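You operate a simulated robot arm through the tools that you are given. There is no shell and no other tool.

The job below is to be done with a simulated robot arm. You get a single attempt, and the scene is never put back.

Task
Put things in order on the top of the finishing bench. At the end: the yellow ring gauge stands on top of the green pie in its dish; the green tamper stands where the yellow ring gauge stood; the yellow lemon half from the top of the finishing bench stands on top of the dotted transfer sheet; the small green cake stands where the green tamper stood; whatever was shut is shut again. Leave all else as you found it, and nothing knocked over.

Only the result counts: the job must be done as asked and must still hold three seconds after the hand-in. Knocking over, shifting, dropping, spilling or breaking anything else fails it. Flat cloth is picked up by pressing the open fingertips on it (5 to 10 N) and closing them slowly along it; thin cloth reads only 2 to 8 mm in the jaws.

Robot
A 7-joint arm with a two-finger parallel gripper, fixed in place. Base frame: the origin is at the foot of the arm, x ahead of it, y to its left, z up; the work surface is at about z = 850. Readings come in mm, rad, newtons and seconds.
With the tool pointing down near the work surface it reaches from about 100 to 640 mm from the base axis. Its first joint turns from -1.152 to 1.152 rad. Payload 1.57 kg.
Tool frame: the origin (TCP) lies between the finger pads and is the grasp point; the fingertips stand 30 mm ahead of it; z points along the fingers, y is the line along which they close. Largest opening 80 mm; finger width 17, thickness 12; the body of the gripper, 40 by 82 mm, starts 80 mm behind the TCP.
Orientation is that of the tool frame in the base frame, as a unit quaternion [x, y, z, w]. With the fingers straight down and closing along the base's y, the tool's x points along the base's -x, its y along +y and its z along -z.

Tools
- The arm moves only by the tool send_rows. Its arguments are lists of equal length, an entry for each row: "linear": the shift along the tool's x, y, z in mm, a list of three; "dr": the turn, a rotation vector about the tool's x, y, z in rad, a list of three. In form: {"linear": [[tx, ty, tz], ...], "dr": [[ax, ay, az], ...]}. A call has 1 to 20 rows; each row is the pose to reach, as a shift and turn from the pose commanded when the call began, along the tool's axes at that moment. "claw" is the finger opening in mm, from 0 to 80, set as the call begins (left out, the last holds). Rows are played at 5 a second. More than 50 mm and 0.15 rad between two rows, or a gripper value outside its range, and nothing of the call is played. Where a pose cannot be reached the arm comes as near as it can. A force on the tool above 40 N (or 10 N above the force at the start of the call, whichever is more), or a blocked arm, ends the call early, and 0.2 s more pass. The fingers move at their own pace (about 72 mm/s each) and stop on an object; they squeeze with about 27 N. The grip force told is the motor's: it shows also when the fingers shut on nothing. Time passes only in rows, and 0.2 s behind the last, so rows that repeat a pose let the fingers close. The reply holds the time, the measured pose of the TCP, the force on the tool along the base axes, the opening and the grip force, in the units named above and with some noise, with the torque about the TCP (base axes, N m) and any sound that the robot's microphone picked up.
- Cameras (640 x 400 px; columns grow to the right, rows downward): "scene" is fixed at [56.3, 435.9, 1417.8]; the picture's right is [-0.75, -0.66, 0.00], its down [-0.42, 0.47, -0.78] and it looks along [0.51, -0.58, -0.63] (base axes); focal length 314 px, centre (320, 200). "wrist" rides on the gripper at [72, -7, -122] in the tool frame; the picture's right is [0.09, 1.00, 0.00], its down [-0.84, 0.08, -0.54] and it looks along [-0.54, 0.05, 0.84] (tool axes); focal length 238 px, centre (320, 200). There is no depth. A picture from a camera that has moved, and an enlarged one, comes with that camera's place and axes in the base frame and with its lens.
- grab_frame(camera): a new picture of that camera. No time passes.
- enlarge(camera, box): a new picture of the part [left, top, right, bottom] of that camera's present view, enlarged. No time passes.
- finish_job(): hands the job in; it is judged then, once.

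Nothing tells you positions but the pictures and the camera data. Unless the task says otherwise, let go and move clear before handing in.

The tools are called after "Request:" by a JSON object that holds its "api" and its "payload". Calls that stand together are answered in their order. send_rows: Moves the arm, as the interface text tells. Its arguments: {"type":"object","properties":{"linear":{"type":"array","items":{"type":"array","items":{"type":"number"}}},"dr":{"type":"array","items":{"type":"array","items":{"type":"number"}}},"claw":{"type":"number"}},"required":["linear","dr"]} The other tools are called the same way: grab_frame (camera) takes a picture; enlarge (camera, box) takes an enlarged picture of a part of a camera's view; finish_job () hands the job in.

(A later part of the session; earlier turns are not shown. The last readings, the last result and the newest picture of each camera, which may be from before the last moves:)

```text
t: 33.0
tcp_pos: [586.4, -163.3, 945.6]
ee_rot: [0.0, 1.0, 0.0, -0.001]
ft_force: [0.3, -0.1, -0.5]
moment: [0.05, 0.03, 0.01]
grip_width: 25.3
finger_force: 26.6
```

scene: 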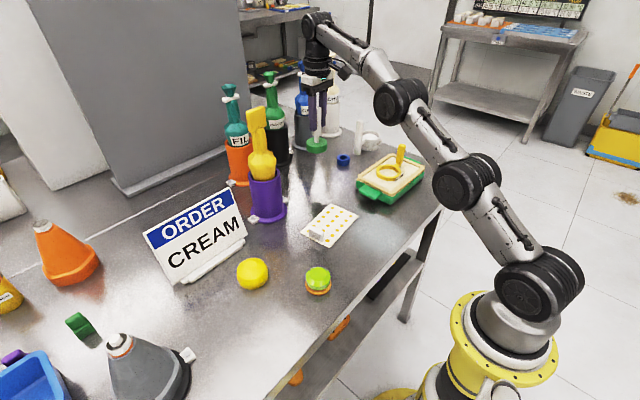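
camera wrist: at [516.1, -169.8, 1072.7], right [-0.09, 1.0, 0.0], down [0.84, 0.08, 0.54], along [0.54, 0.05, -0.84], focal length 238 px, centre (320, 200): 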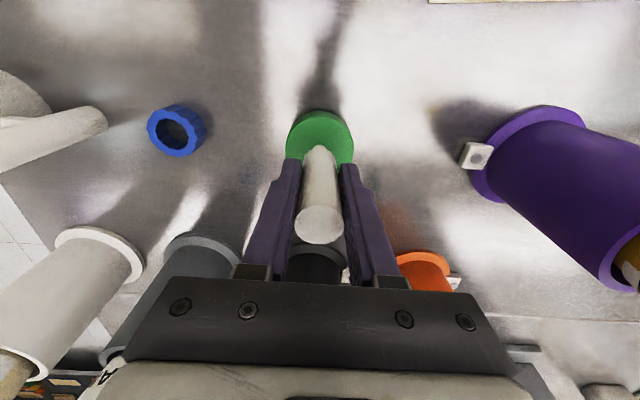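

Request:
{"api": "send_rows", "payload": {"linear": [[0, 0, 1], [0, 0, 2], [0, 0, 2]], "dr": [[0, 0, 0], [0, 0, 0], [0, 0, 0]]}}

Request:
{"api": "enlarge", "payload": {"camera": "scene", "box": [290, 110, 370, 190]}}

```text
t: 33.8
tcp_pos: [587.3, -163.7, 944.2]
ee_rot: [0.0, 1.0, 0.001, 0.001]
ft_force: [-0.1, 0.1, 3.3]
moment: [0.04, 0.1, 0.02]
grip_width: 25.4
finger_force: 27.0
```

```text
5.00 times, centred on (330, 150) of scene
camera zoom: at [56.2, 435.9, 1417.8], right [-0.75, -0.66, 0.0], down [-0.42, 0.47, -0.78], along [0.51, -0.58, -0.63], focal length 1569 px, centre (270, 450)
```

zoom: 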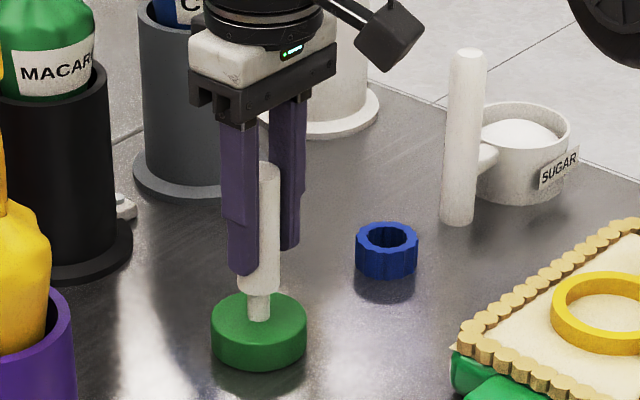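

The tamper is standing on the bench with light contact. I'll open the fingers and rise.

Request:
{"api": "send_rows", "payload": {"linear": [[0, 0, 0], [0, 0, 0], [0, 0, 0], [0, 0, 0]], "dr": [[0, 0, 0], [0, 0, 0], [0, 0, 0], [0, 0, 0]], "claw": 60}}

Request:
{"api": "send_rows", "payload": {"linear": [[0, 0, -15], [0, 0, -50], [0, 0, -90], [0, 0, -125], [0, 0, -136], [0, 0, -136]], "dr": [[0, 0, 0], [0, 0, 0], [0, 0, 0], [0, 0, 0], [0, 0, 0], [0, 0, 0]]}}

Request:
{"api": "enlarge", "payload": {"camera": "wrist", "box": [180, 50, 460, 220]}}

Request:
{"api": "grab_frame", "payload": {"camera": "scene"}}

```text
t: 34.8
tcp_pos: [585.5, -163.0, 943.4]
ee_rot: [0.0, 1.0, 0.0, -0.001]
ft_force: [0.8, -0.3, -0.4]
moment: [-0.03, -0.02, -0.01]
grip_width: 60.2
finger_force: 0.0
```

```text
t: 36.2
tcp_pos: [579.8, -160.9, 1077.7]
ee_rot: [0.0, 1.0, 0.001, 0.0]
ft_force: [-0.2, 0.2, 0.1]
moment: [0.01, -0.03, -0.01]
grip_width: 60.2
finger_force: 0.1
out of reach, approached as far as the arm can: row 4, 5, 6
```

```text
2.29 times, centred on (320, 135) of wrist
camera zoom: at [509.0, -168.2, 1199.2], right [-0.09, 1.0, 0.0], down [0.84, 0.08, 0.54], along [0.54, 0.05, -0.84], focal length 545 px, centre (320, 349)
```

zoom: 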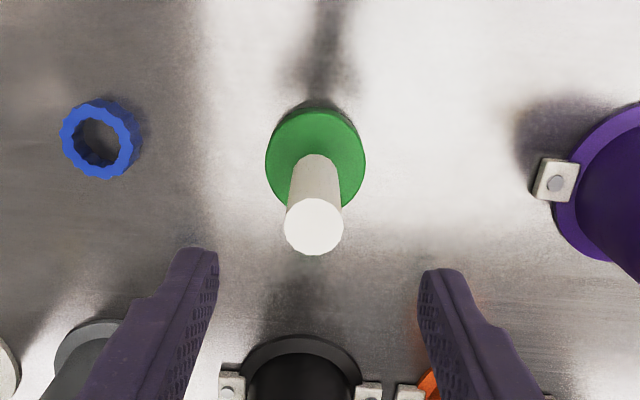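

```text
taken
```

scene: 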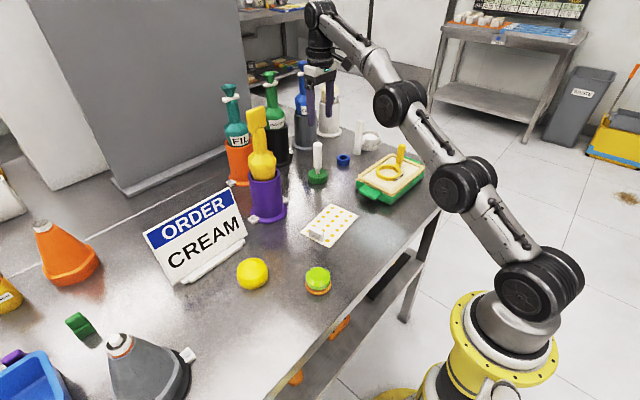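

The tamper stands at about (589, -164). I'll back away and move to look at the cake.

Request:
{"api": "send_rows", "payload": {"linear": [[15, 0, 0], [45, 0, 4], [85, 0, 10], [125, 0, 15], [160, 0, 18], [180, 0, 19], [188, 0, 19], [188, 0, 19]], "dr": [[0, 0, 0], [0, 0, 0], [0, 0, 0], [0, 0, 0], [0, 0, 0], [0, 0, 0], [0, 0, 0], [0, 0, 0]], "claw": 80}}

Request:
{"api": "send_rows", "payload": {"linear": [[2, 15, 0], [6, 45, 0], [11, 85, 0], [17, 128, 2], [23, 171, 4], [29, 214, 6], [35, 255, 8], [38, 282, 10], [40, 293, 10], [40, 296, 10], [40, 296, 10]], "dr": [[0, 0, 0], [0, 0, 0], [0, 0, 0], [0, 0, 0], [0, 0, 0], [0, 0, 0], [0, 0, 0], [0, 0, 0], [0, 0, 0], [0, 0, 0], [0, 0, 0]]}}

Request:
{"api": "grab_frame", "payload": {"camera": "wrist"}}

Request:
{"api": "enlarge", "payload": {"camera": "wrist", "box": [220, 30, 420, 180]}}

Request:
{"api": "grab_frame", "payload": {"camera": "scene"}}

```text
t: 38.0
tcp_pos: [392.4, -162.7, 1058.7]
ee_rot: [-0.001, 1.0, 0.0, 0.0]
ft_force: [-0.7, 0.4, -0.6]
moment: [0.04, 0.0, -0.03]
grip_width: 80.0
finger_force: 0.1
```

```text
t: 40.4
tcp_pos: [350.8, 134.3, 1048.5]
ee_rot: [-0.001, 1.0, -0.001, 0.0]
ft_force: [-1.2, -0.2, -0.9]
moment: [0.0, 0.02, -0.02]
grip_width: 80.2
finger_force: 0.1
```

```text
taken
camera wrist: at [280.7, 128.1, 1170.7], right [-0.09, 1.0, 0.0], down [0.84, 0.08, 0.54], along [0.54, 0.05, -0.84], focal length 238 px, centre (320, 200)
```

wrist: 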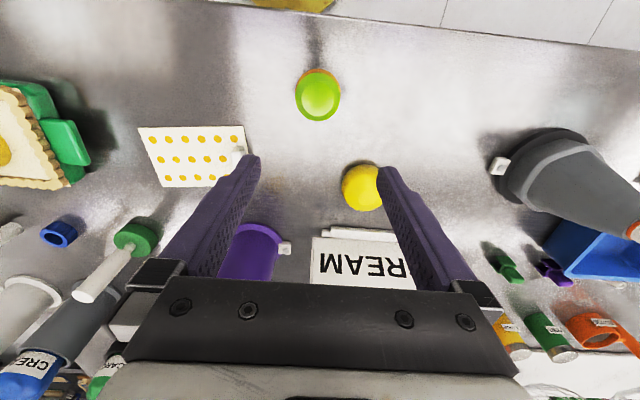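

```text
2.67 times, centred on (320, 105) of wrist
camera zoom: at [280.7, 128.1, 1170.7], right [-0.09, 1.0, 0.0], down [0.84, 0.08, 0.54], along [0.54, 0.05, -0.84], focal length 636 px, centre (320, 453)
```

zoom: 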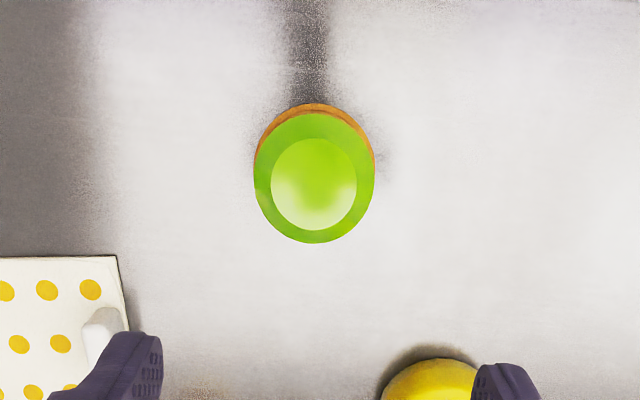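

```text
taken
```

scene: 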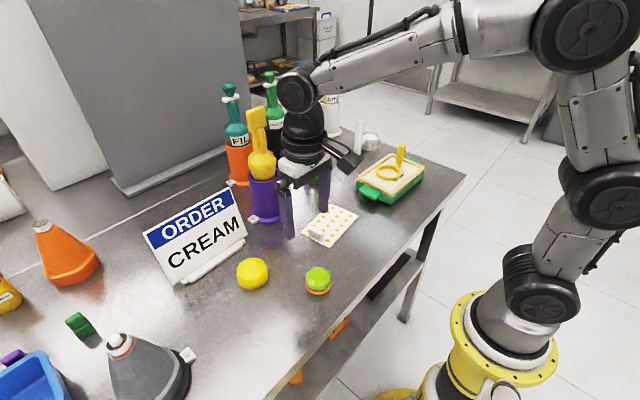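

The cake sits at about (329, 130), 52 mm wide on a 57 mm biscuit with its top near z 883. I'll move above it with the fingers wide and check again.

Request:
{"api": "send_rows", "payload": {"linear": [[12, -2.5, 15], [23.8, -4.9, 45], [23.8, -4.9, 75], [23.8, -4.9, 88], [23.8, -4.9, 88]], "dr": [[0, 0, 0], [0, 0, 0], [0, 0, 0], [0, 0, 0], [0, 0, 0]], "claw": 80}}

Request:
{"api": "grab_frame", "payload": {"camera": "wrist"}}

Request:
{"api": "enlarge", "payload": {"camera": "wrist", "box": [220, 60, 420, 210]}}

Request:
{"api": "enlarge", "payload": {"camera": "scene", "box": [250, 200, 370, 310]}}

```text
t: 41.6
tcp_pos: [328.7, 129.8, 959.1]
ee_rot: [0.0, 1.0, 0.0, 0.0]
ft_force: [0.9, -0.7, -0.1]
moment: [-0.01, 0.02, -0.03]
grip_width: 79.9
finger_force: 0.0
```

```text
taken
camera wrist: at [257.0, 123.0, 1082.1], right [-0.09, 1.0, 0.0], down [0.84, 0.08, 0.54], along [0.54, 0.05, -0.84], focal length 238 px, centre (320, 200)
```

wrist: 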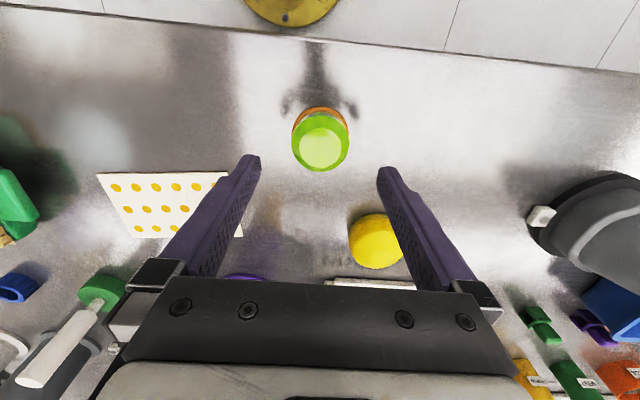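

```text
2.67 times, centred on (320, 135) of wrist
camera zoom: at [257.0, 123.0, 1082.1], right [-0.09, 1.0, 0.0], down [0.84, 0.08, 0.54], along [0.54, 0.05, -0.84], focal length 636 px, centre (320, 373)
```

zoom: 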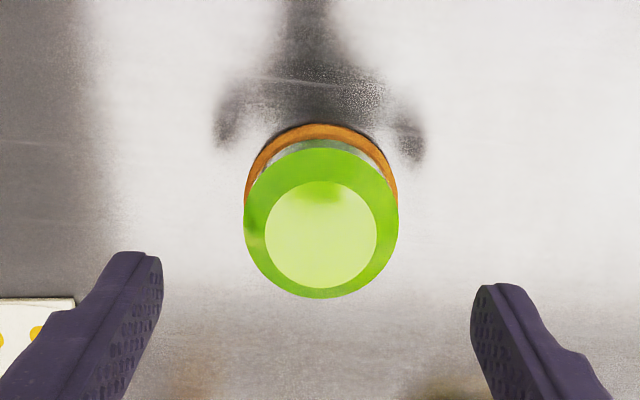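

```text
3.64 times, centred on (310, 255) of scene
camera zoom: at [56.3, 435.9, 1417.8], right [-0.75, -0.66, 0.0], down [-0.42, 0.47, -0.78], along [0.51, -0.58, -0.63], focal length 1141 px, centre (356, 0)
```

zoom: 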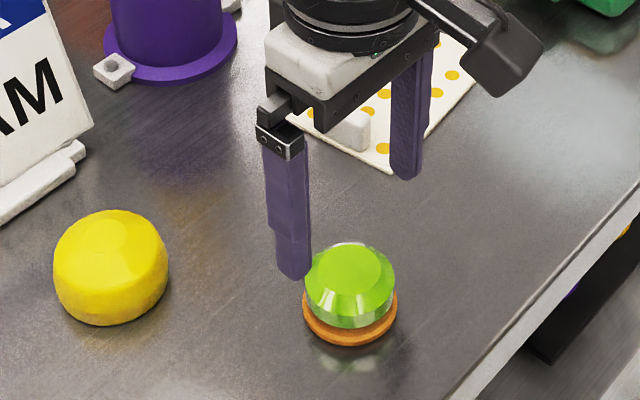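

The cake is centred between the fingers at (330, 130). I'll lower so the tips sit just above the biscuit.

Request:
{"api": "send_rows", "payload": {"linear": [[-1, 0, 20], [-1, 0, 45], [-1, 0, 63], [-1, 0, 71], [-1, 0, 71]], "dr": [[0, 0, 0], [0, 0, 0], [0, 0, 0], [0, 0, 0], [0, 0, 0]]}}

Request:
{"api": "enlarge", "payload": {"camera": "scene", "box": [270, 220, 370, 310]}}

Request:
{"api": "grab_frame", "payload": {"camera": "wrist"}}

```text
t: 42.8
tcp_pos: [329.1, 128.1, 888.5]
ee_rot: [0.0, 1.0, -0.001, 0.0]
ft_force: [0.7, 0.4, 0.4]
moment: [-0.02, -0.02, 0.0]
grip_width: 80.0
finger_force: 0.1
```

```text
4.44 times, centred on (320, 265) of scene
camera zoom: at [56.3, 435.9, 1417.8], right [-0.75, -0.66, 0.0], down [-0.42, 0.47, -0.78], along [0.51, -0.58, -0.63], focal length 1395 px, centre (320, -89)
```

zoom: 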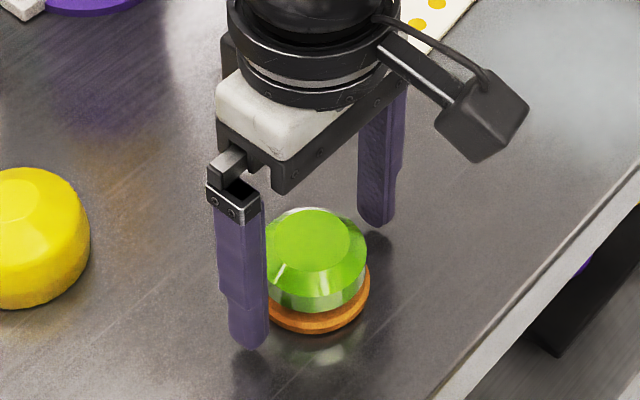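

```text
taken
camera wrist: at [258.0, 122.5, 1010.7], right [-0.09, 1.0, 0.0], down [0.84, 0.08, 0.54], along [0.54, 0.05, -0.84], focal length 238 px, centre (320, 200)
```

wrist: 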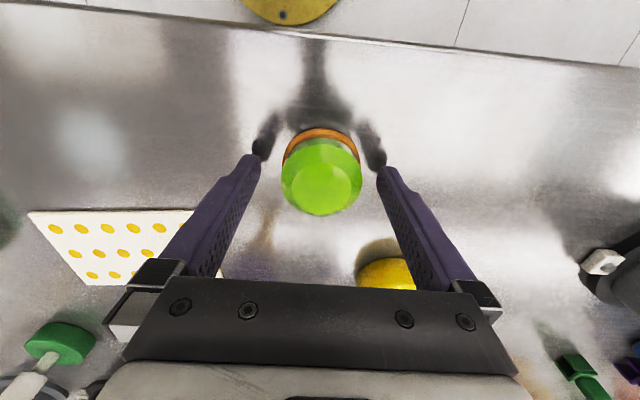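

The pads sit beside the cake body with tips just above the biscuit. I'll close gently.

Request:
{"api": "send_rows", "payload": {"linear": [[0, 0, 0], [0, 0, 0], [0, 0, 0], [0, 0, 0]], "dr": [[0, 0, 0], [0, 0, 0], [0, 0, 0], [0, 0, 0]], "claw": 0}}

Request:
{"api": "grab_frame", "payload": {"camera": "wrist"}}

Request:
{"api": "enlarge", "payload": {"camera": "scene", "box": [270, 220, 370, 310]}}

```text
t: 43.8
tcp_pos: [329.2, 128.4, 889.3]
ee_rot: [0.0, 1.0, 0.0, 0.0]
ft_force: [0.9, -0.2, 0.5]
moment: [0.02, -0.03, 0.04]
grip_width: 49.7
finger_force: 26.8
```

```text
taken
camera wrist: at [258.0, 122.6, 1011.0], right [-0.09, 1.0, 0.0], down [0.84, 0.08, 0.54], along [0.54, 0.05, -0.84], focal length 238 px, centre (320, 200)
```

wrist: 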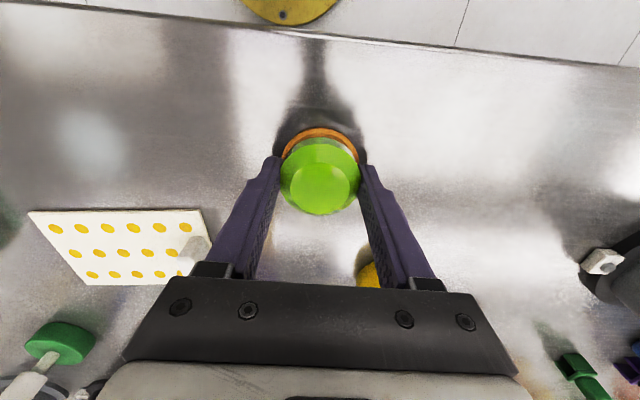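

```text
4.44 times, centred on (320, 265) of scene
camera zoom: at [56.3, 435.9, 1417.8], right [-0.75, -0.66, 0.0], down [-0.42, 0.47, -0.78], along [0.51, -0.58, -0.63], focal length 1395 px, centre (320, -89)
```

zoom: 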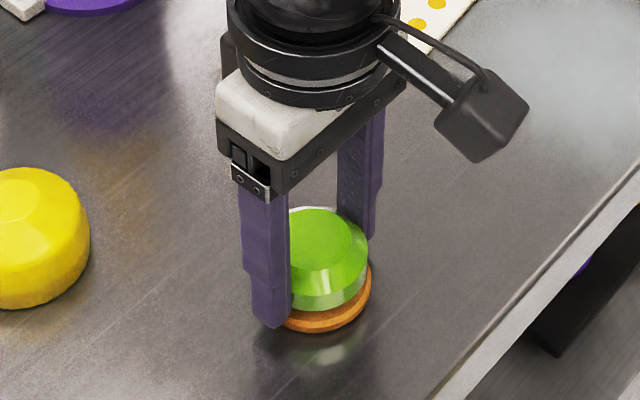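

The grip holds at 49.7 mm. I'll lift slowly and check that the cake comes up whole and level.

Request:
{"api": "send_rows", "payload": {"linear": [[0, 0, -2], [0, 0, -6], [0, 0, -14], [0, 0, -25], [0, 0, -40], [0, 0, -40]], "dr": [[0, 0, 0], [0, 0, 0], [0, 0, 0], [0, 0, 0], [0, 0, 0], [0, 0, 0]]}}

Request:
{"api": "enlarge", "payload": {"camera": "scene", "box": [270, 210, 370, 300]}}

Request:
{"api": "grab_frame", "payload": {"camera": "wrist"}}

```text
t: 45.2
tcp_pos: [329.2, 129.2, 928.9]
ee_rot: [0.0, 1.0, 0.001, -0.001]
ft_force: [0.0, 0.8, 0.2]
moment: [-0.02, 0.08, 0.03]
grip_width: 49.5
finger_force: 27.1
```

```text
4.44 times, centred on (320, 255) of scene
camera zoom: at [56.3, 435.9, 1417.8], right [-0.75, -0.66, 0.0], down [-0.42, 0.47, -0.78], along [0.51, -0.58, -0.63], focal length 1395 px, centre (320, -44)
```

zoom: 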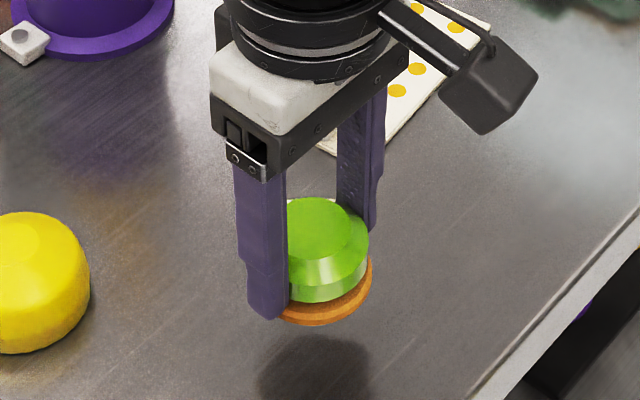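

```text
taken
camera wrist: at [258.3, 123.1, 1051.2], right [-0.09, 1.0, 0.0], down [0.84, 0.08, 0.54], along [0.54, 0.05, -0.84], focal length 238 px, centre (320, 200)
```

wrist: 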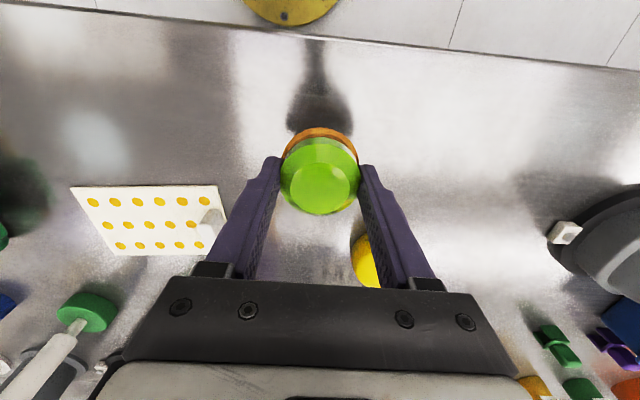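

The cake hangs level. I'll raise a little more and carry it over to the tamper's old place at (367, 330).

Request:
{"api": "send_rows", "payload": {"linear": [[0, 0, -15], [-3, 15, -28], [-9, 50, -30], [-17, 90, -30], [-24, 130, -30], [-31, 165, -30], [-35, 190, -30], [-37, 200, -30], [-37, 200, -30]], "dr": [[0, 0, 0], [0, 0, 0], [0, 0, 0], [0, 0, 0], [0, 0, 0], [0, 0, 0], [0, 0, 0], [0, 0, 0], [0, 0, 0]]}}

Request:
{"api": "grab_frame", "payload": {"camera": "wrist"}}

Request:
{"api": "grab_frame", "payload": {"camera": "scene"}}

```text
t: 47.2
tcp_pos: [366.8, 330.8, 958.5]
ee_rot: [0.0, 1.0, 0.0, 0.0]
ft_force: [0.2, 0.0, -1.2]
moment: [-0.01, 0.04, 0.0]
grip_width: 49.7
finger_force: 27.7
```

```text
taken
camera wrist: at [295.3, 323.5, 1081.1], right [-0.09, 1.0, 0.0], down [0.84, 0.08, 0.54], along [0.54, 0.05, -0.84], focal length 238 px, centre (320, 200)
```

wrist: 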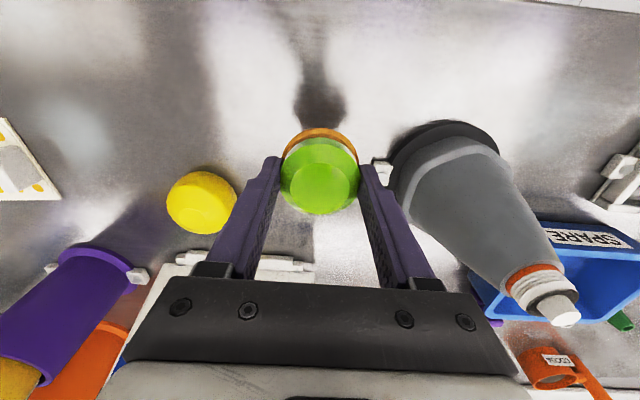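

```text
taken
```

scene: 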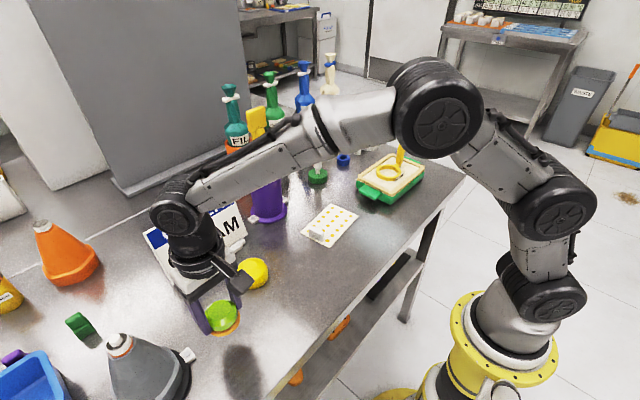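

The cake is over the target. I'll zoom in to confirm that it hangs level.

Request:
{"api": "enlarge", "payload": {"camera": "scene", "box": [170, 260, 290, 360]}}

Request:
{"api": "enlarge", "payload": {"camera": "wrist", "box": [240, 100, 400, 230]}}

```text
4.00 times, centred on (230, 310) of scene
camera zoom: at [56.3, 435.9, 1417.8], right [-0.75, -0.66, 0.0], down [-0.42, 0.47, -0.78], along [0.51, -0.58, -0.63], focal length 1255 px, centre (680, -240)
```

zoom: 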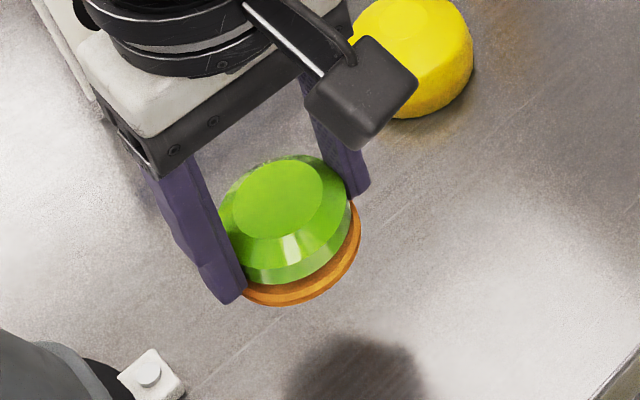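

```text
3.08 times, centred on (320, 165) of wrist
camera zoom: at [295.3, 323.5, 1081.1], right [-0.09, 1.0, 0.0], down [0.84, 0.08, 0.54], along [0.54, 0.05, -0.84], focal length 733 px, centre (320, 308)
```

zoom: 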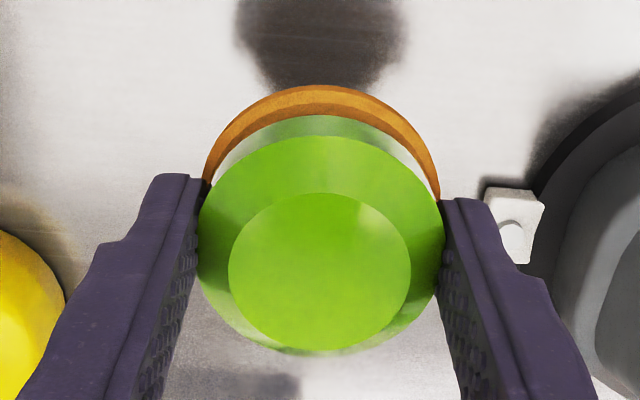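

It is level; the apparent tilt is only perspective. I'll lower to about 4 mm above the bench.

Request:
{"api": "send_rows", "payload": {"linear": [[0, 0, 15], [0, 0, 35], [0, 0, 53], [0, 0, 63], [0, 0, 66], [0, 0, 66]], "dr": [[0, 0, 0], [0, 0, 0], [0, 0, 0], [0, 0, 0], [0, 0, 0], [0, 0, 0]]}}

Request:
{"api": "send_rows", "payload": {"linear": [[0, 0, 1], [0, 0, 2], [0, 0, 3], [0, 0, 3.5], [0, 0, 3.5]], "dr": [[0, 0, 0], [0, 0, 0], [0, 0, 0], [0, 0, 0], [0, 0, 0]]}}

Request:
{"api": "enlarge", "payload": {"camera": "scene", "box": [170, 270, 290, 370]}}

```text
t: 48.6
tcp_pos: [365.1, 329.8, 893.5]
ee_rot: [0.0, 1.0, 0.0, 0.001]
ft_force: [-0.6, 0.1, -0.5]
moment: [-0.01, 0.02, 0.0]
grip_width: 49.7
finger_force: 26.6
```

```text
t: 49.8
tcp_pos: [365.9, 329.4, 888.2]
ee_rot: [0.0, 1.0, 0.0, 0.001]
ft_force: [-0.5, -0.4, -0.8]
moment: [0.0, 0.02, 0.01]
grip_width: 49.3
finger_force: 27.7
```

```text
4.00 times, centred on (230, 320) of scene
camera zoom: at [56.3, 435.9, 1417.8], right [-0.75, -0.66, 0.0], down [-0.42, 0.47, -0.78], along [0.51, -0.58, -0.63], focal length 1255 px, centre (680, -280)
```

zoom: 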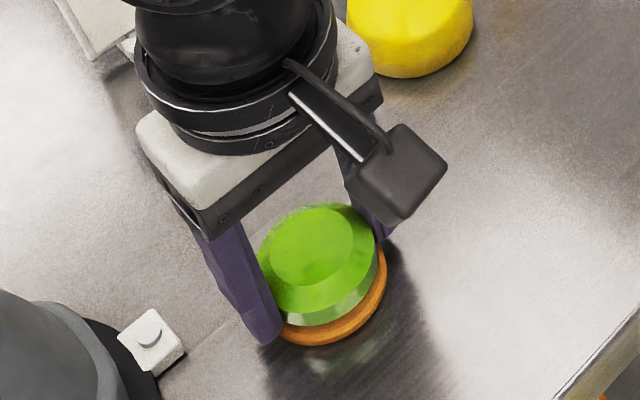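

There's no contact force yet, so I'll continue in small steps.

Request:
{"api": "send_rows", "payload": {"linear": [[0, 0, 0.7], [0, 0, 1.4], [0, 0, 1.4]], "dr": [[0, 0, 0], [0, 0, 0], [0, 0, 0]]}}

```text
t: 50.6
tcp_pos: [366.7, 329.3, 888.2]
ee_rot: [-0.001, 1.0, 0.001, 0.001]
ft_force: [-1.5, -0.3, 5.5]
moment: [-0.05, 0.05, 0.02]
grip_width: 49.7
finger_force: 26.9
```

The cake is in contact at about 6 N. I'll open and rise straight up.

Request:
{"api": "send_rows", "payload": {"linear": [[0, 0, 0], [0, 0, 0], [0, 0, 0], [0, 0, 0]], "dr": [[0, 0, 0], [0, 0, 0], [0, 0, 0], [0, 0, 0]], "claw": 76}}

Request:
{"api": "send_rows", "payload": {"linear": [[0, 0, -10], [0, 0, -35], [0, 0, -70], [0, 0, -105], [0, 0, -130], [0, 0, -130]], "dr": [[0, 0, 0], [0, 0, 0], [0, 0, 0], [0, 0, 0], [0, 0, 0], [0, 0, 0]]}}

Request:
{"api": "grab_frame", "payload": {"camera": "wrist"}}

Request:
{"api": "enlarge", "payload": {"camera": "scene", "box": [170, 230, 330, 370]}}

```text
t: 51.6
tcp_pos: [366.5, 329.4, 888.5]
ee_rot: [0.0, 1.0, 0.0, 0.0]
ft_force: [0.3, -0.3, 0.3]
moment: [0.01, 0.02, 0.0]
grip_width: 75.9
finger_force: 0.1
```

```text
t: 53.0
tcp_pos: [366.2, 329.3, 1018.4]
ee_rot: [0.0, 1.0, -0.001, 0.0]
ft_force: [-0.2, -0.3, 0.1]
moment: [-0.01, -0.01, 0.01]
grip_width: 75.9
finger_force: 0.0
```

```text
taken
camera wrist: at [294.3, 323.5, 1140.1], right [-0.09, 1.0, 0.0], down [0.84, 0.08, 0.54], along [0.54, 0.05, -0.84], focal length 238 px, centre (320, 200)
```

wrist: 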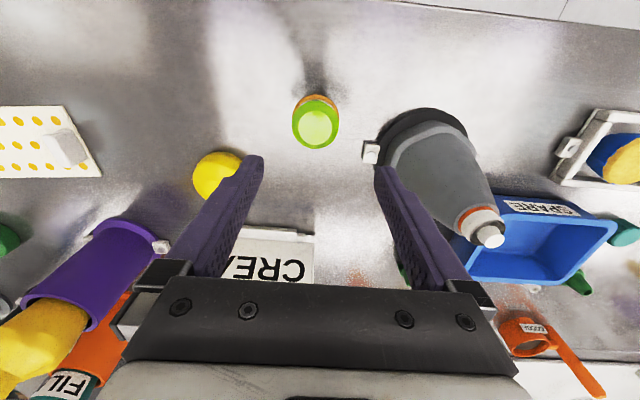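

```text
2.86 times, centred on (250, 300) of scene
camera zoom: at [56.3, 435.9, 1417.8], right [-0.75, -0.66, 0.0], down [-0.42, 0.47, -0.78], along [0.51, -0.58, -0.63], focal length 897 px, centre (520, -86)
```

zoom: 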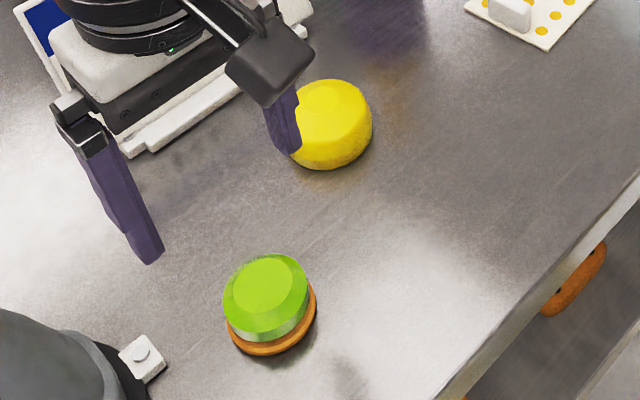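

The cake now stands at about (366, 329) where the tamper was. Next I'll move over to look at the lemon half.

Request:
{"api": "send_rows", "payload": {"linear": [[-10, -14, -20], [-30, -42, -22], [-52, -74, -22], [-70, -100, -22], [-80, -114, -22], [-83, -118, -22], [-83, -118, -22]], "dr": [[0, 0, 0], [0, 0, 0], [0, 0, 0], [0, 0, 0], [0, 0, 0], [0, 0, 0], [0, 0, 0]], "claw": 80}}

Request:
{"api": "grab_frame", "payload": {"camera": "wrist"}}

Request:
{"api": "enlarge", "payload": {"camera": "wrist", "box": [220, 50, 420, 200]}}

Request:
{"api": "enlarge", "payload": {"camera": "scene", "box": [220, 240, 290, 300]}}

```text
t: 54.6
tcp_pos: [449.5, 211.5, 1038.9]
ee_rot: [0.0, 1.0, 0.0, 0.0]
ft_force: [-0.4, -0.2, 0.4]
moment: [0.02, 0.05, -0.02]
grip_width: 80.1
finger_force: 0.0
```

```text
taken
camera wrist: at [378.3, 205.1, 1162.1], right [-0.09, 1.0, 0.0], down [0.84, 0.08, 0.54], along [0.54, 0.05, -0.84], focal length 238 px, centre (320, 200)
```

wrist: 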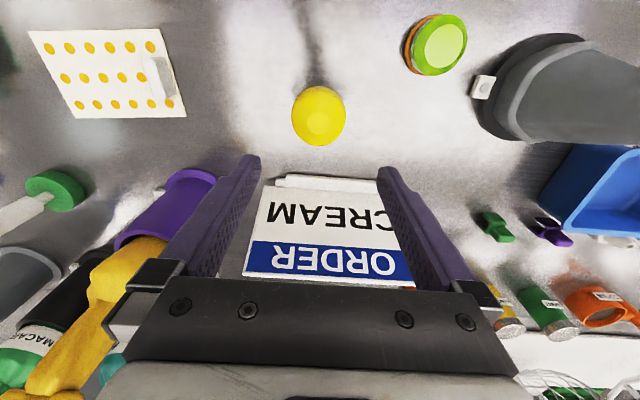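

```text
2.67 times, centred on (320, 125) of wrist
camera zoom: at [378.3, 205.1, 1162.1], right [-0.09, 1.0, 0.0], down [0.84, 0.08, 0.54], along [0.54, 0.05, -0.84], focal length 636 px, centre (320, 400)
```

zoom: 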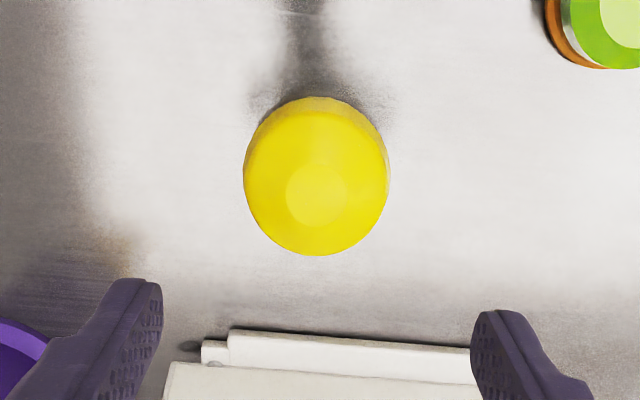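

```text
6.67 times, centred on (255, 270) of scene
camera zoom: at [56.3, 435.9, 1417.8], right [-0.75, -0.66, 0.0], down [-0.42, 0.47, -0.78], along [0.51, -0.58, -0.63], focal length 2092 px, centre (753, -267)
```

zoom: 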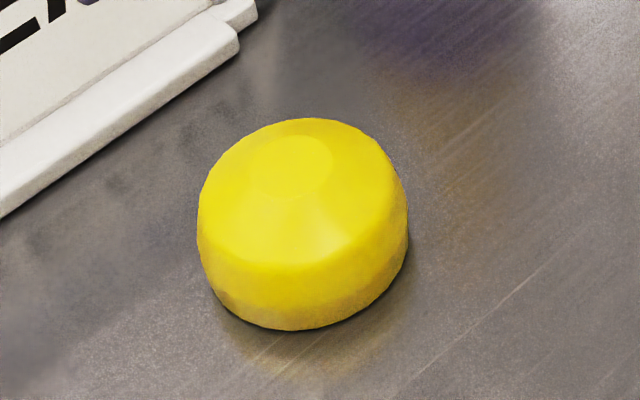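

The lemon half is about 66 mm wide, centred near (448.5, 210), with its top at z 891. I'll align and lower part-way to verify clearance on both sides.

Request:
{"api": "send_rows", "payload": {"linear": [[1.9, -1.9, 15], [1.9, -1.9, 45], [1.9, -1.9, 75], [1.9, -1.9, 90], [1.9, -1.9, 90]], "dr": [[0, 0, 0], [0, 0, 0], [0, 0, 0], [0, 0, 0], [0, 0, 0]]}}

Request:
{"api": "enlarge", "payload": {"camera": "wrist", "box": [220, 80, 420, 230]}}

Request:
{"api": "enlarge", "payload": {"camera": "scene", "box": [190, 180, 310, 300]}}

```text
t: 55.8
tcp_pos: [447.0, 210.1, 948.8]
ee_rot: [-0.001, 1.0, 0.0, 0.0]
ft_force: [0.5, -0.3, -0.3]
moment: [-0.01, -0.03, -0.03]
grip_width: 80.2
finger_force: 0.0
```

```text
2.67 times, centred on (320, 155) of wrist
camera zoom: at [375.8, 203.6, 1071.7], right [-0.09, 1.0, 0.0], down [0.84, 0.08, 0.54], along [0.54, 0.05, -0.84], focal length 636 px, centre (320, 320)
```

zoom: 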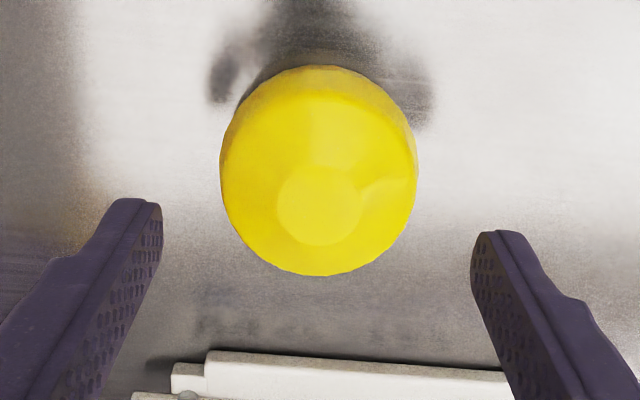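

```text
3.33 times, centred on (250, 240) of scene
camera zoom: at [56.3, 435.9, 1417.8], right [-0.75, -0.66, 0.0], down [-0.42, 0.47, -0.78], along [0.51, -0.58, -0.63], focal length 1046 px, centre (553, 67)
```

zoom: 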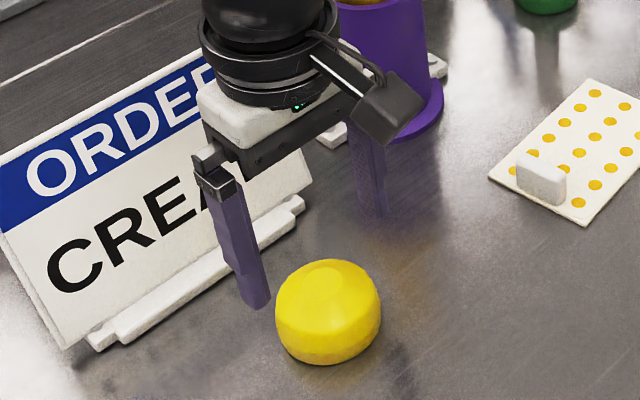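

The lemon is centred between the fingers with about 7 mm of clearance each side. I'll lower carefully to z 886.

Request:
{"api": "send_rows", "payload": {"linear": [[0, 0, 15], [0, 0, 28], [0, 0, 38], [0, 0, 46], [0, 0, 54], [0, 0, 60], [0, 0, 64], [0, 0, 64]], "dr": [[0, 0, 0], [0, 0, 0], [0, 0, 0], [0, 0, 0], [0, 0, 0], [0, 0, 0], [0, 0, 0], [0, 0, 0]], "claw": 80}}

Request:
{"api": "enlarge", "payload": {"camera": "wrist", "box": [200, 80, 440, 260]}}

Request:
{"api": "enlarge", "payload": {"camera": "scene", "box": [190, 180, 310, 300]}}

```text
t: 57.6
tcp_pos: [447.0, 210.2, 884.9]
ee_rot: [0.0, 1.0, 0.0, 0.0]
ft_force: [-0.2, 0.5, 0.6]
moment: [-0.01, 0.02, -0.03]
grip_width: 79.6
finger_force: 0.2
```

```text
2.22 times, centred on (320, 170) of wrist
camera zoom: at [376.1, 203.3, 1008.2], right [-0.09, 1.0, 0.0], down [0.84, 0.08, 0.54], along [0.54, 0.05, -0.84], focal length 530 px, centre (320, 267)
```

zoom: 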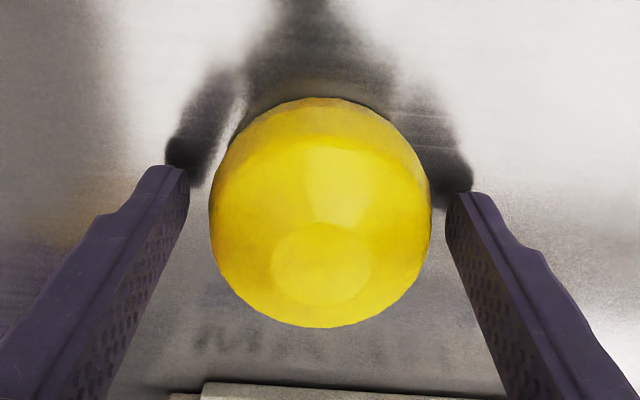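

```text
3.33 times, centred on (250, 240) of scene
camera zoom: at [56.3, 435.9, 1417.8], right [-0.75, -0.66, 0.0], down [-0.42, 0.47, -0.78], along [0.51, -0.58, -0.63], focal length 1046 px, centre (553, 67)
```

zoom: 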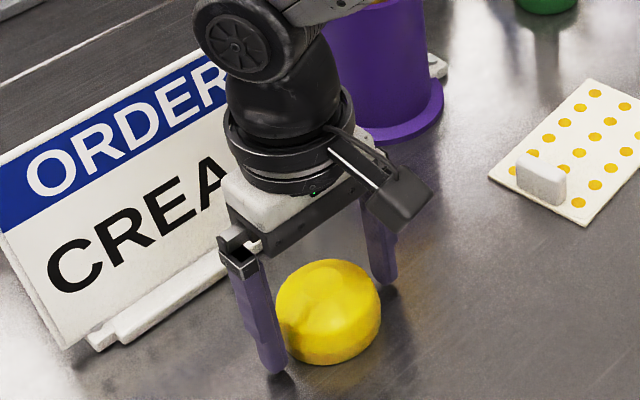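

The fingers straddle the lemon, so I'll close, then lift slowly.

Request:
{"api": "send_rows", "payload": {"linear": [[0, 0, 0], [0, 0, 0], [0, 0, 0], [0, 0, 0]], "dr": [[0, 0, 0], [0, 0, 0], [0, 0, 0], [0, 0, 0]], "claw": 0}}

Request:
{"api": "send_rows", "payload": {"linear": [[0, 0, -2], [0, 0, -6], [0, 0, -14], [0, 0, -26], [0, 0, -40], [0, 0, -40]], "dr": [[0, 0, 0], [0, 0, 0], [0, 0, 0], [0, 0, 0], [0, 0, 0], [0, 0, 0]]}}

Request:
{"api": "grab_frame", "payload": {"camera": "wrist"}}

Request:
{"api": "enlarge", "payload": {"camera": "scene", "box": [190, 180, 310, 300]}}

```text
t: 58.6
tcp_pos: [448.1, 209.6, 885.7]
ee_rot: [0.001, 1.0, 0.0, 0.0]
ft_force: [0.3, -0.2, -0.5]
moment: [0.0, 0.0, 0.02]
grip_width: 63.6
finger_force: 27.3
```

```text
t: 60.0
tcp_pos: [446.4, 210.0, 926.1]
ee_rot: [0.0, 1.0, -0.001, -0.001]
ft_force: [-0.6, -0.2, -0.6]
moment: [0.01, 0.0, -0.04]
grip_width: 63.8
finger_force: 27.2
```

```text
taken
camera wrist: at [376.1, 203.5, 1048.4], right [-0.09, 1.0, 0.0], down [0.84, 0.08, 0.54], along [0.54, 0.05, -0.84], focal length 238 px, centre (320, 200)
```

wrist: 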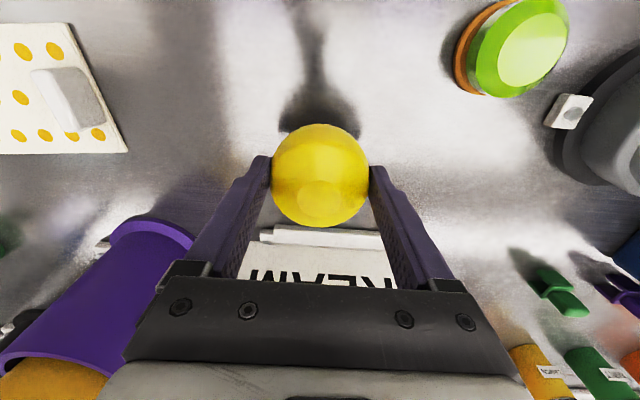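

```text
3.33 times, centred on (250, 240) of scene
camera zoom: at [56.3, 435.9, 1417.8], right [-0.75, -0.66, 0.0], down [-0.42, 0.47, -0.78], along [0.51, -0.58, -0.63], focal length 1046 px, centre (553, 67)
```

zoom: 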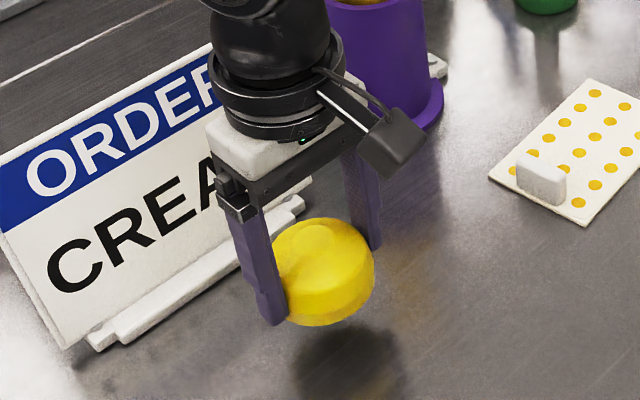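

The lemon is held at 63.8 mm. I'll carry it over the dotted sheet, keeping it on the side away from the white weight.

Request:
{"api": "send_rows", "payload": {"linear": [[0, 0, -18], [1, -15, -32], [3, -45, -34], [6, -85, -34], [9, -125, -34], [12, -165, -34], [14, -205, -34], [15, -237, -34], [16, -253, -34], [16, -258, -34], [16, -258, -34]], "dr": [[0, 0, 0], [0, 0, 0], [0, 0, 0], [0, 0, 0], [0, 0, 0], [0, 0, 0], [0, 0, 0], [0, 0, 0], [0, 0, 0], [0, 0, 0], [0, 0, 0]]}}

Request:
{"api": "grab_frame", "payload": {"camera": "wrist"}}

Request:
{"api": "enlarge", "payload": {"camera": "scene", "box": [240, 130, 390, 260]}}

```text
t: 62.4
tcp_pos: [431.5, -49.5, 959.8]
ee_rot: [-0.001, 1.0, 0.001, 0.0]
ft_force: [0.0, 0.0, -0.8]
moment: [0.01, -0.02, 0.01]
grip_width: 63.6
finger_force: 26.8
```

```text
taken
camera wrist: at [360.7, -55.1, 1082.3], right [-0.09, 1.0, 0.0], down [0.84, 0.08, 0.54], along [0.54, 0.05, -0.84], focal length 238 px, centre (320, 200)
```

wrist: 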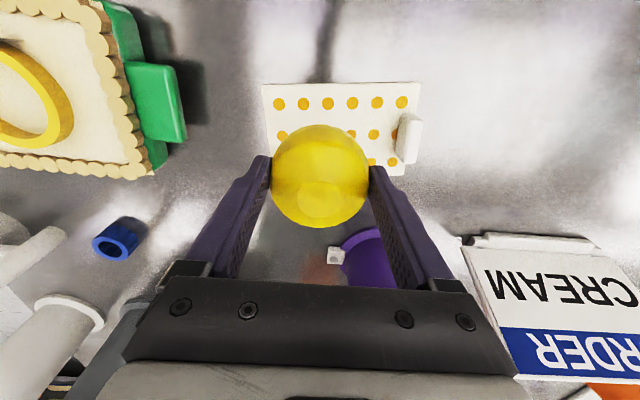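

```text
3.08 times, centred on (315, 195) of scene
camera zoom: at [56.3, 435.9, 1417.8], right [-0.75, -0.66, 0.0], down [-0.42, 0.47, -0.78], along [0.51, -0.58, -0.63], focal length 966 px, centre (335, 215)
```

zoom: 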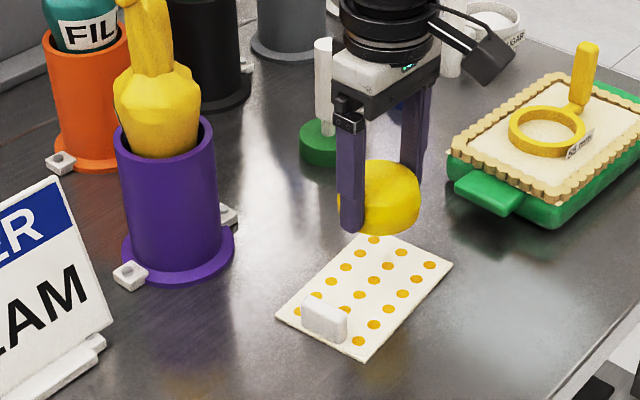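

The sheet's corners put its centre at (431, -29), with the weight at y ≥ 22. The lemon at (432, -48) will sit fully on the sheet, clear of the weight. I'll lower it.

Request:
{"api": "send_rows", "payload": {"linear": [[0, 0, 15], [0, 0, 35], [0, 0, 53], [0, 0, 64], [0, 0, 68], [0, 0, 68]], "dr": [[0, 0, 0], [0, 0, 0], [0, 0, 0], [0, 0, 0], [0, 0, 0], [0, 0, 0]]}}

Request:
{"api": "enlarge", "payload": {"camera": "scene", "box": [280, 160, 380, 260]}}

Request:
{"api": "grab_frame", "payload": {"camera": "wrist"}}

```text
t: 63.8
tcp_pos: [430.5, -47.2, 891.8]
ee_rot: [0.0, 1.0, 0.0, 0.0]
ft_force: [0.9, -0.9, -0.9]
moment: [0.02, 0.02, -0.04]
grip_width: 63.3
finger_force: 26.6
```

```text
4.00 times, centred on (330, 210) of scene
camera zoom: at [56.3, 435.9, 1417.8], right [-0.75, -0.66, 0.0], down [-0.42, 0.47, -0.78], along [0.51, -0.58, -0.63], focal length 1255 px, centre (280, 160)
```

zoom: 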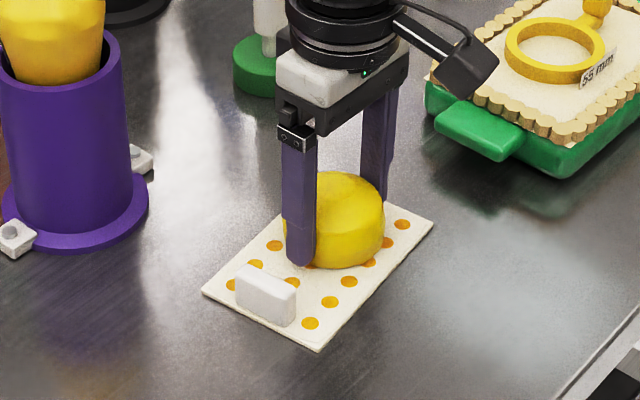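

```text
taken
camera wrist: at [360.2, -54.6, 1014.1], right [-0.09, 1.0, 0.0], down [0.84, 0.08, 0.54], along [0.54, 0.05, -0.84], focal length 238 px, centre (320, 200)
```

wrist: 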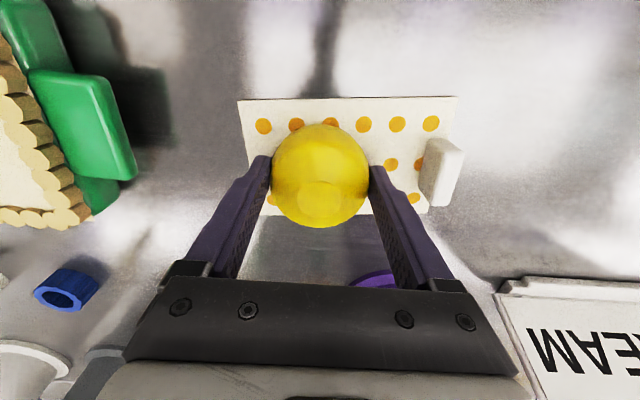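

The lemon is just above the sheet, clear of the weight. Now I'll take small steps to contact.

Request:
{"api": "send_rows", "payload": {"linear": [[0, 0, 1], [0, 0, 2], [0, 0, 3], [0, 0, 4], [0, 0, 4]], "dr": [[0, 0, 0], [0, 0, 0], [0, 0, 0], [0, 0, 0], [0, 0, 0]]}}

```text
t: 65.0
tcp_pos: [432.4, -48.7, 889.8]
ee_rot: [0.0, 1.0, 0.0, 0.002]
ft_force: [-4.5, 0.9, 15.7]
moment: [0.13, 0.24, 0.02]
grip_width: 63.2
finger_force: 27.1
```

Contact came a bit higher than expected because of the sheet's thickness. I'll ease up 1.5 mm, then release.

Request:
{"api": "send_rows", "payload": {"linear": [[0, 0, -1.5], [0, 0, -1.5]], "dr": [[0, 0, 0], [0, 0, 0]]}}

Request:
{"api": "enlarge", "payload": {"camera": "scene", "box": [290, 180, 370, 250]}}

```text
t: 65.6
tcp_pos: [431.7, -48.7, 890.0]
ee_rot: [0.001, 1.0, 0.0, 0.001]
ft_force: [2.2, 0.4, 6.9]
moment: [0.07, -0.05, -0.07]
grip_width: 63.3
finger_force: 27.2
```

```text
5.71 times, centred on (330, 215) of scene
camera zoom: at [56.3, 435.9, 1417.8], right [-0.75, -0.66, 0.0], down [-0.42, 0.47, -0.78], along [0.51, -0.58, -0.63], focal length 1793 px, centre (263, 114)
```

zoom: 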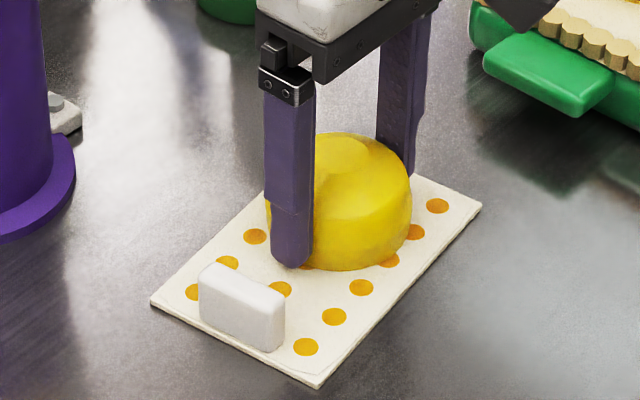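

The lemon rests on the sheet. I'll open and rise straight up.

Request:
{"api": "send_rows", "payload": {"linear": [[0, 0, 0], [0, 0, 0], [0, 0, 0], [0, 0, 0]], "dr": [[0, 0, 0], [0, 0, 0], [0, 0, 0], [0, 0, 0]], "claw": 79}}

Request:
{"api": "send_rows", "payload": {"linear": [[0, 0, -8], [0, 0, -25], [0, 0, -55], [0, 0, -95], [0, 0, -135], [0, 0, -165], [0, 0, -165]], "dr": [[0, 0, 0], [0, 0, 0], [0, 0, 0], [0, 0, 0], [0, 0, 0], [0, 0, 0], [0, 0, 0]]}}

Request:
{"api": "grab_frame", "payload": {"camera": "wrist"}}

Request:
{"api": "grab_frame", "payload": {"camera": "scene"}}

```text
t: 66.6
tcp_pos: [432.0, -48.5, 890.3]
ee_rot: [0.001, 1.0, 0.001, 0.0]
ft_force: [-0.2, -0.2, 0.3]
moment: [-0.01, 0.02, -0.02]
grip_width: 79.0
finger_force: 0.1
```

```text
t: 68.2
tcp_pos: [430.2, -48.7, 1054.4]
ee_rot: [0.0, 1.0, 0.0, 0.001]
ft_force: [-0.5, -0.1, 0.4]
moment: [-0.02, 0.02, -0.01]
grip_width: 79.1
finger_force: 0.0
```

```text
taken
camera wrist: at [359.9, -55.3, 1177.5], right [-0.09, 1.0, 0.0], down [0.84, 0.08, 0.54], along [0.54, 0.05, -0.84], focal length 238 px, centre (320, 200)
```

wrist: 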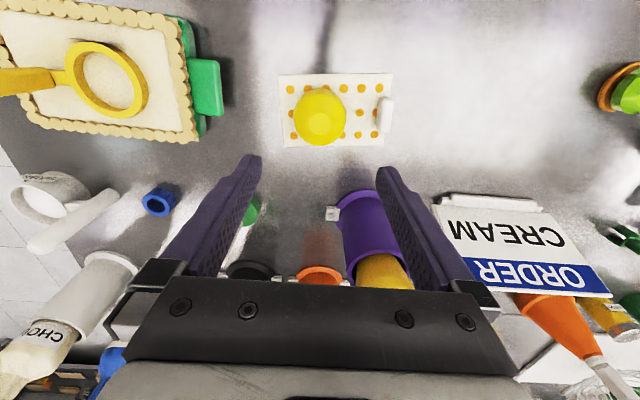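

```text
taken
```

scene: 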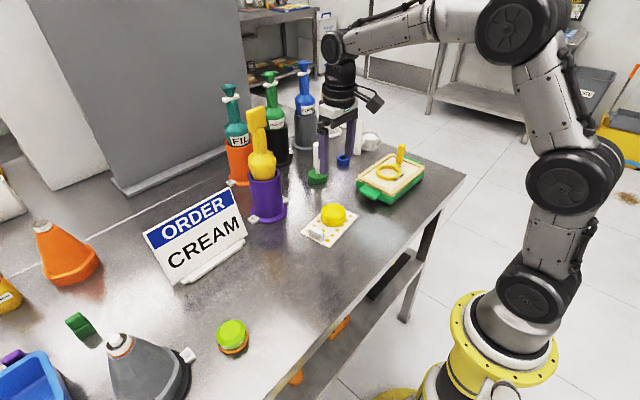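

All four pieces look placed. I'll raise the arm clear and check each one up close before handing in.

Request:
{"api": "send_rows", "payload": {"linear": [[5, 0, -20], [10, 0, -50], [15, 0, -80], [20, 0, -100], [20, 0, -100]], "dr": [[0, 0, 0], [0, 0, 0], [0, 0, 0], [0, 0, 0], [0, 0, 0]]}}

Request:
{"api": "enlarge", "payload": {"camera": "scene", "box": [220, 120, 460, 260]}}

Request:
{"api": "enlarge", "payload": {"camera": "scene", "box": [0, 240, 280, 400]}}

Request:
{"api": "grab_frame", "payload": {"camera": "wrist"}}

```text
t: 69.4
tcp_pos: [411.7, -48.2, 1155.6]
ee_rot: [-0.001, 1.0, 0.001, 0.0]
ft_force: [0.2, 0.5, 0.5]
moment: [0.03, 0.03, 0.0]
grip_width: 78.8
finger_force: 0.1
```

```text
2.67 times, centred on (340, 190) of scene
camera zoom: at [56.3, 435.9, 1417.8], right [-0.75, -0.66, 0.0], down [-0.42, 0.47, -0.78], along [0.51, -0.58, -0.63], focal length 837 px, centre (267, 227)
```

zoom: 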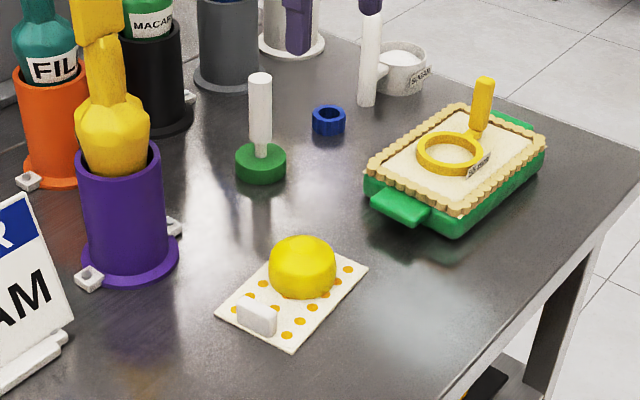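

```text
2.29 times, centred on (140, 320) of scene
camera zoom: at [56.3, 435.9, 1417.8], right [-0.75, -0.66, 0.0], down [-0.42, 0.47, -0.78], along [0.51, -0.58, -0.63], focal length 717 px, centre (731, -74)
```

zoom: 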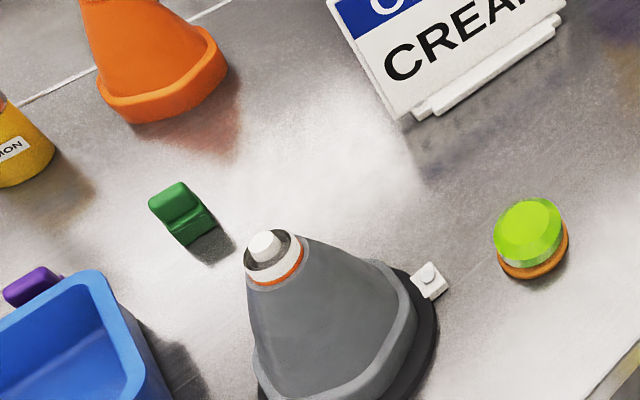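

```text
taken
camera wrist: at [340.0, -55.0, 1278.0], right [-0.09, 1.0, 0.0], down [0.84, 0.08, 0.54], along [0.54, 0.05, -0.84], focal length 238 px, centre (320, 200)
```

wrist: 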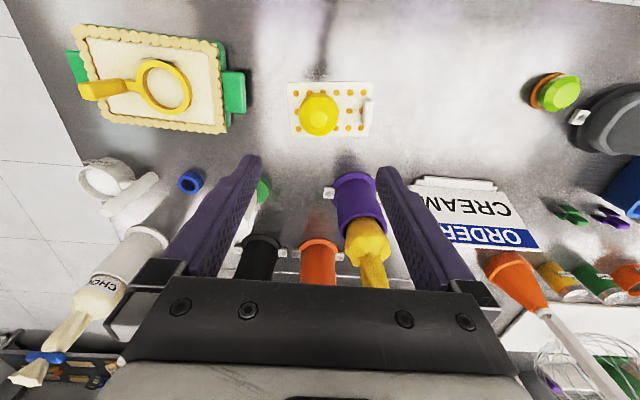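

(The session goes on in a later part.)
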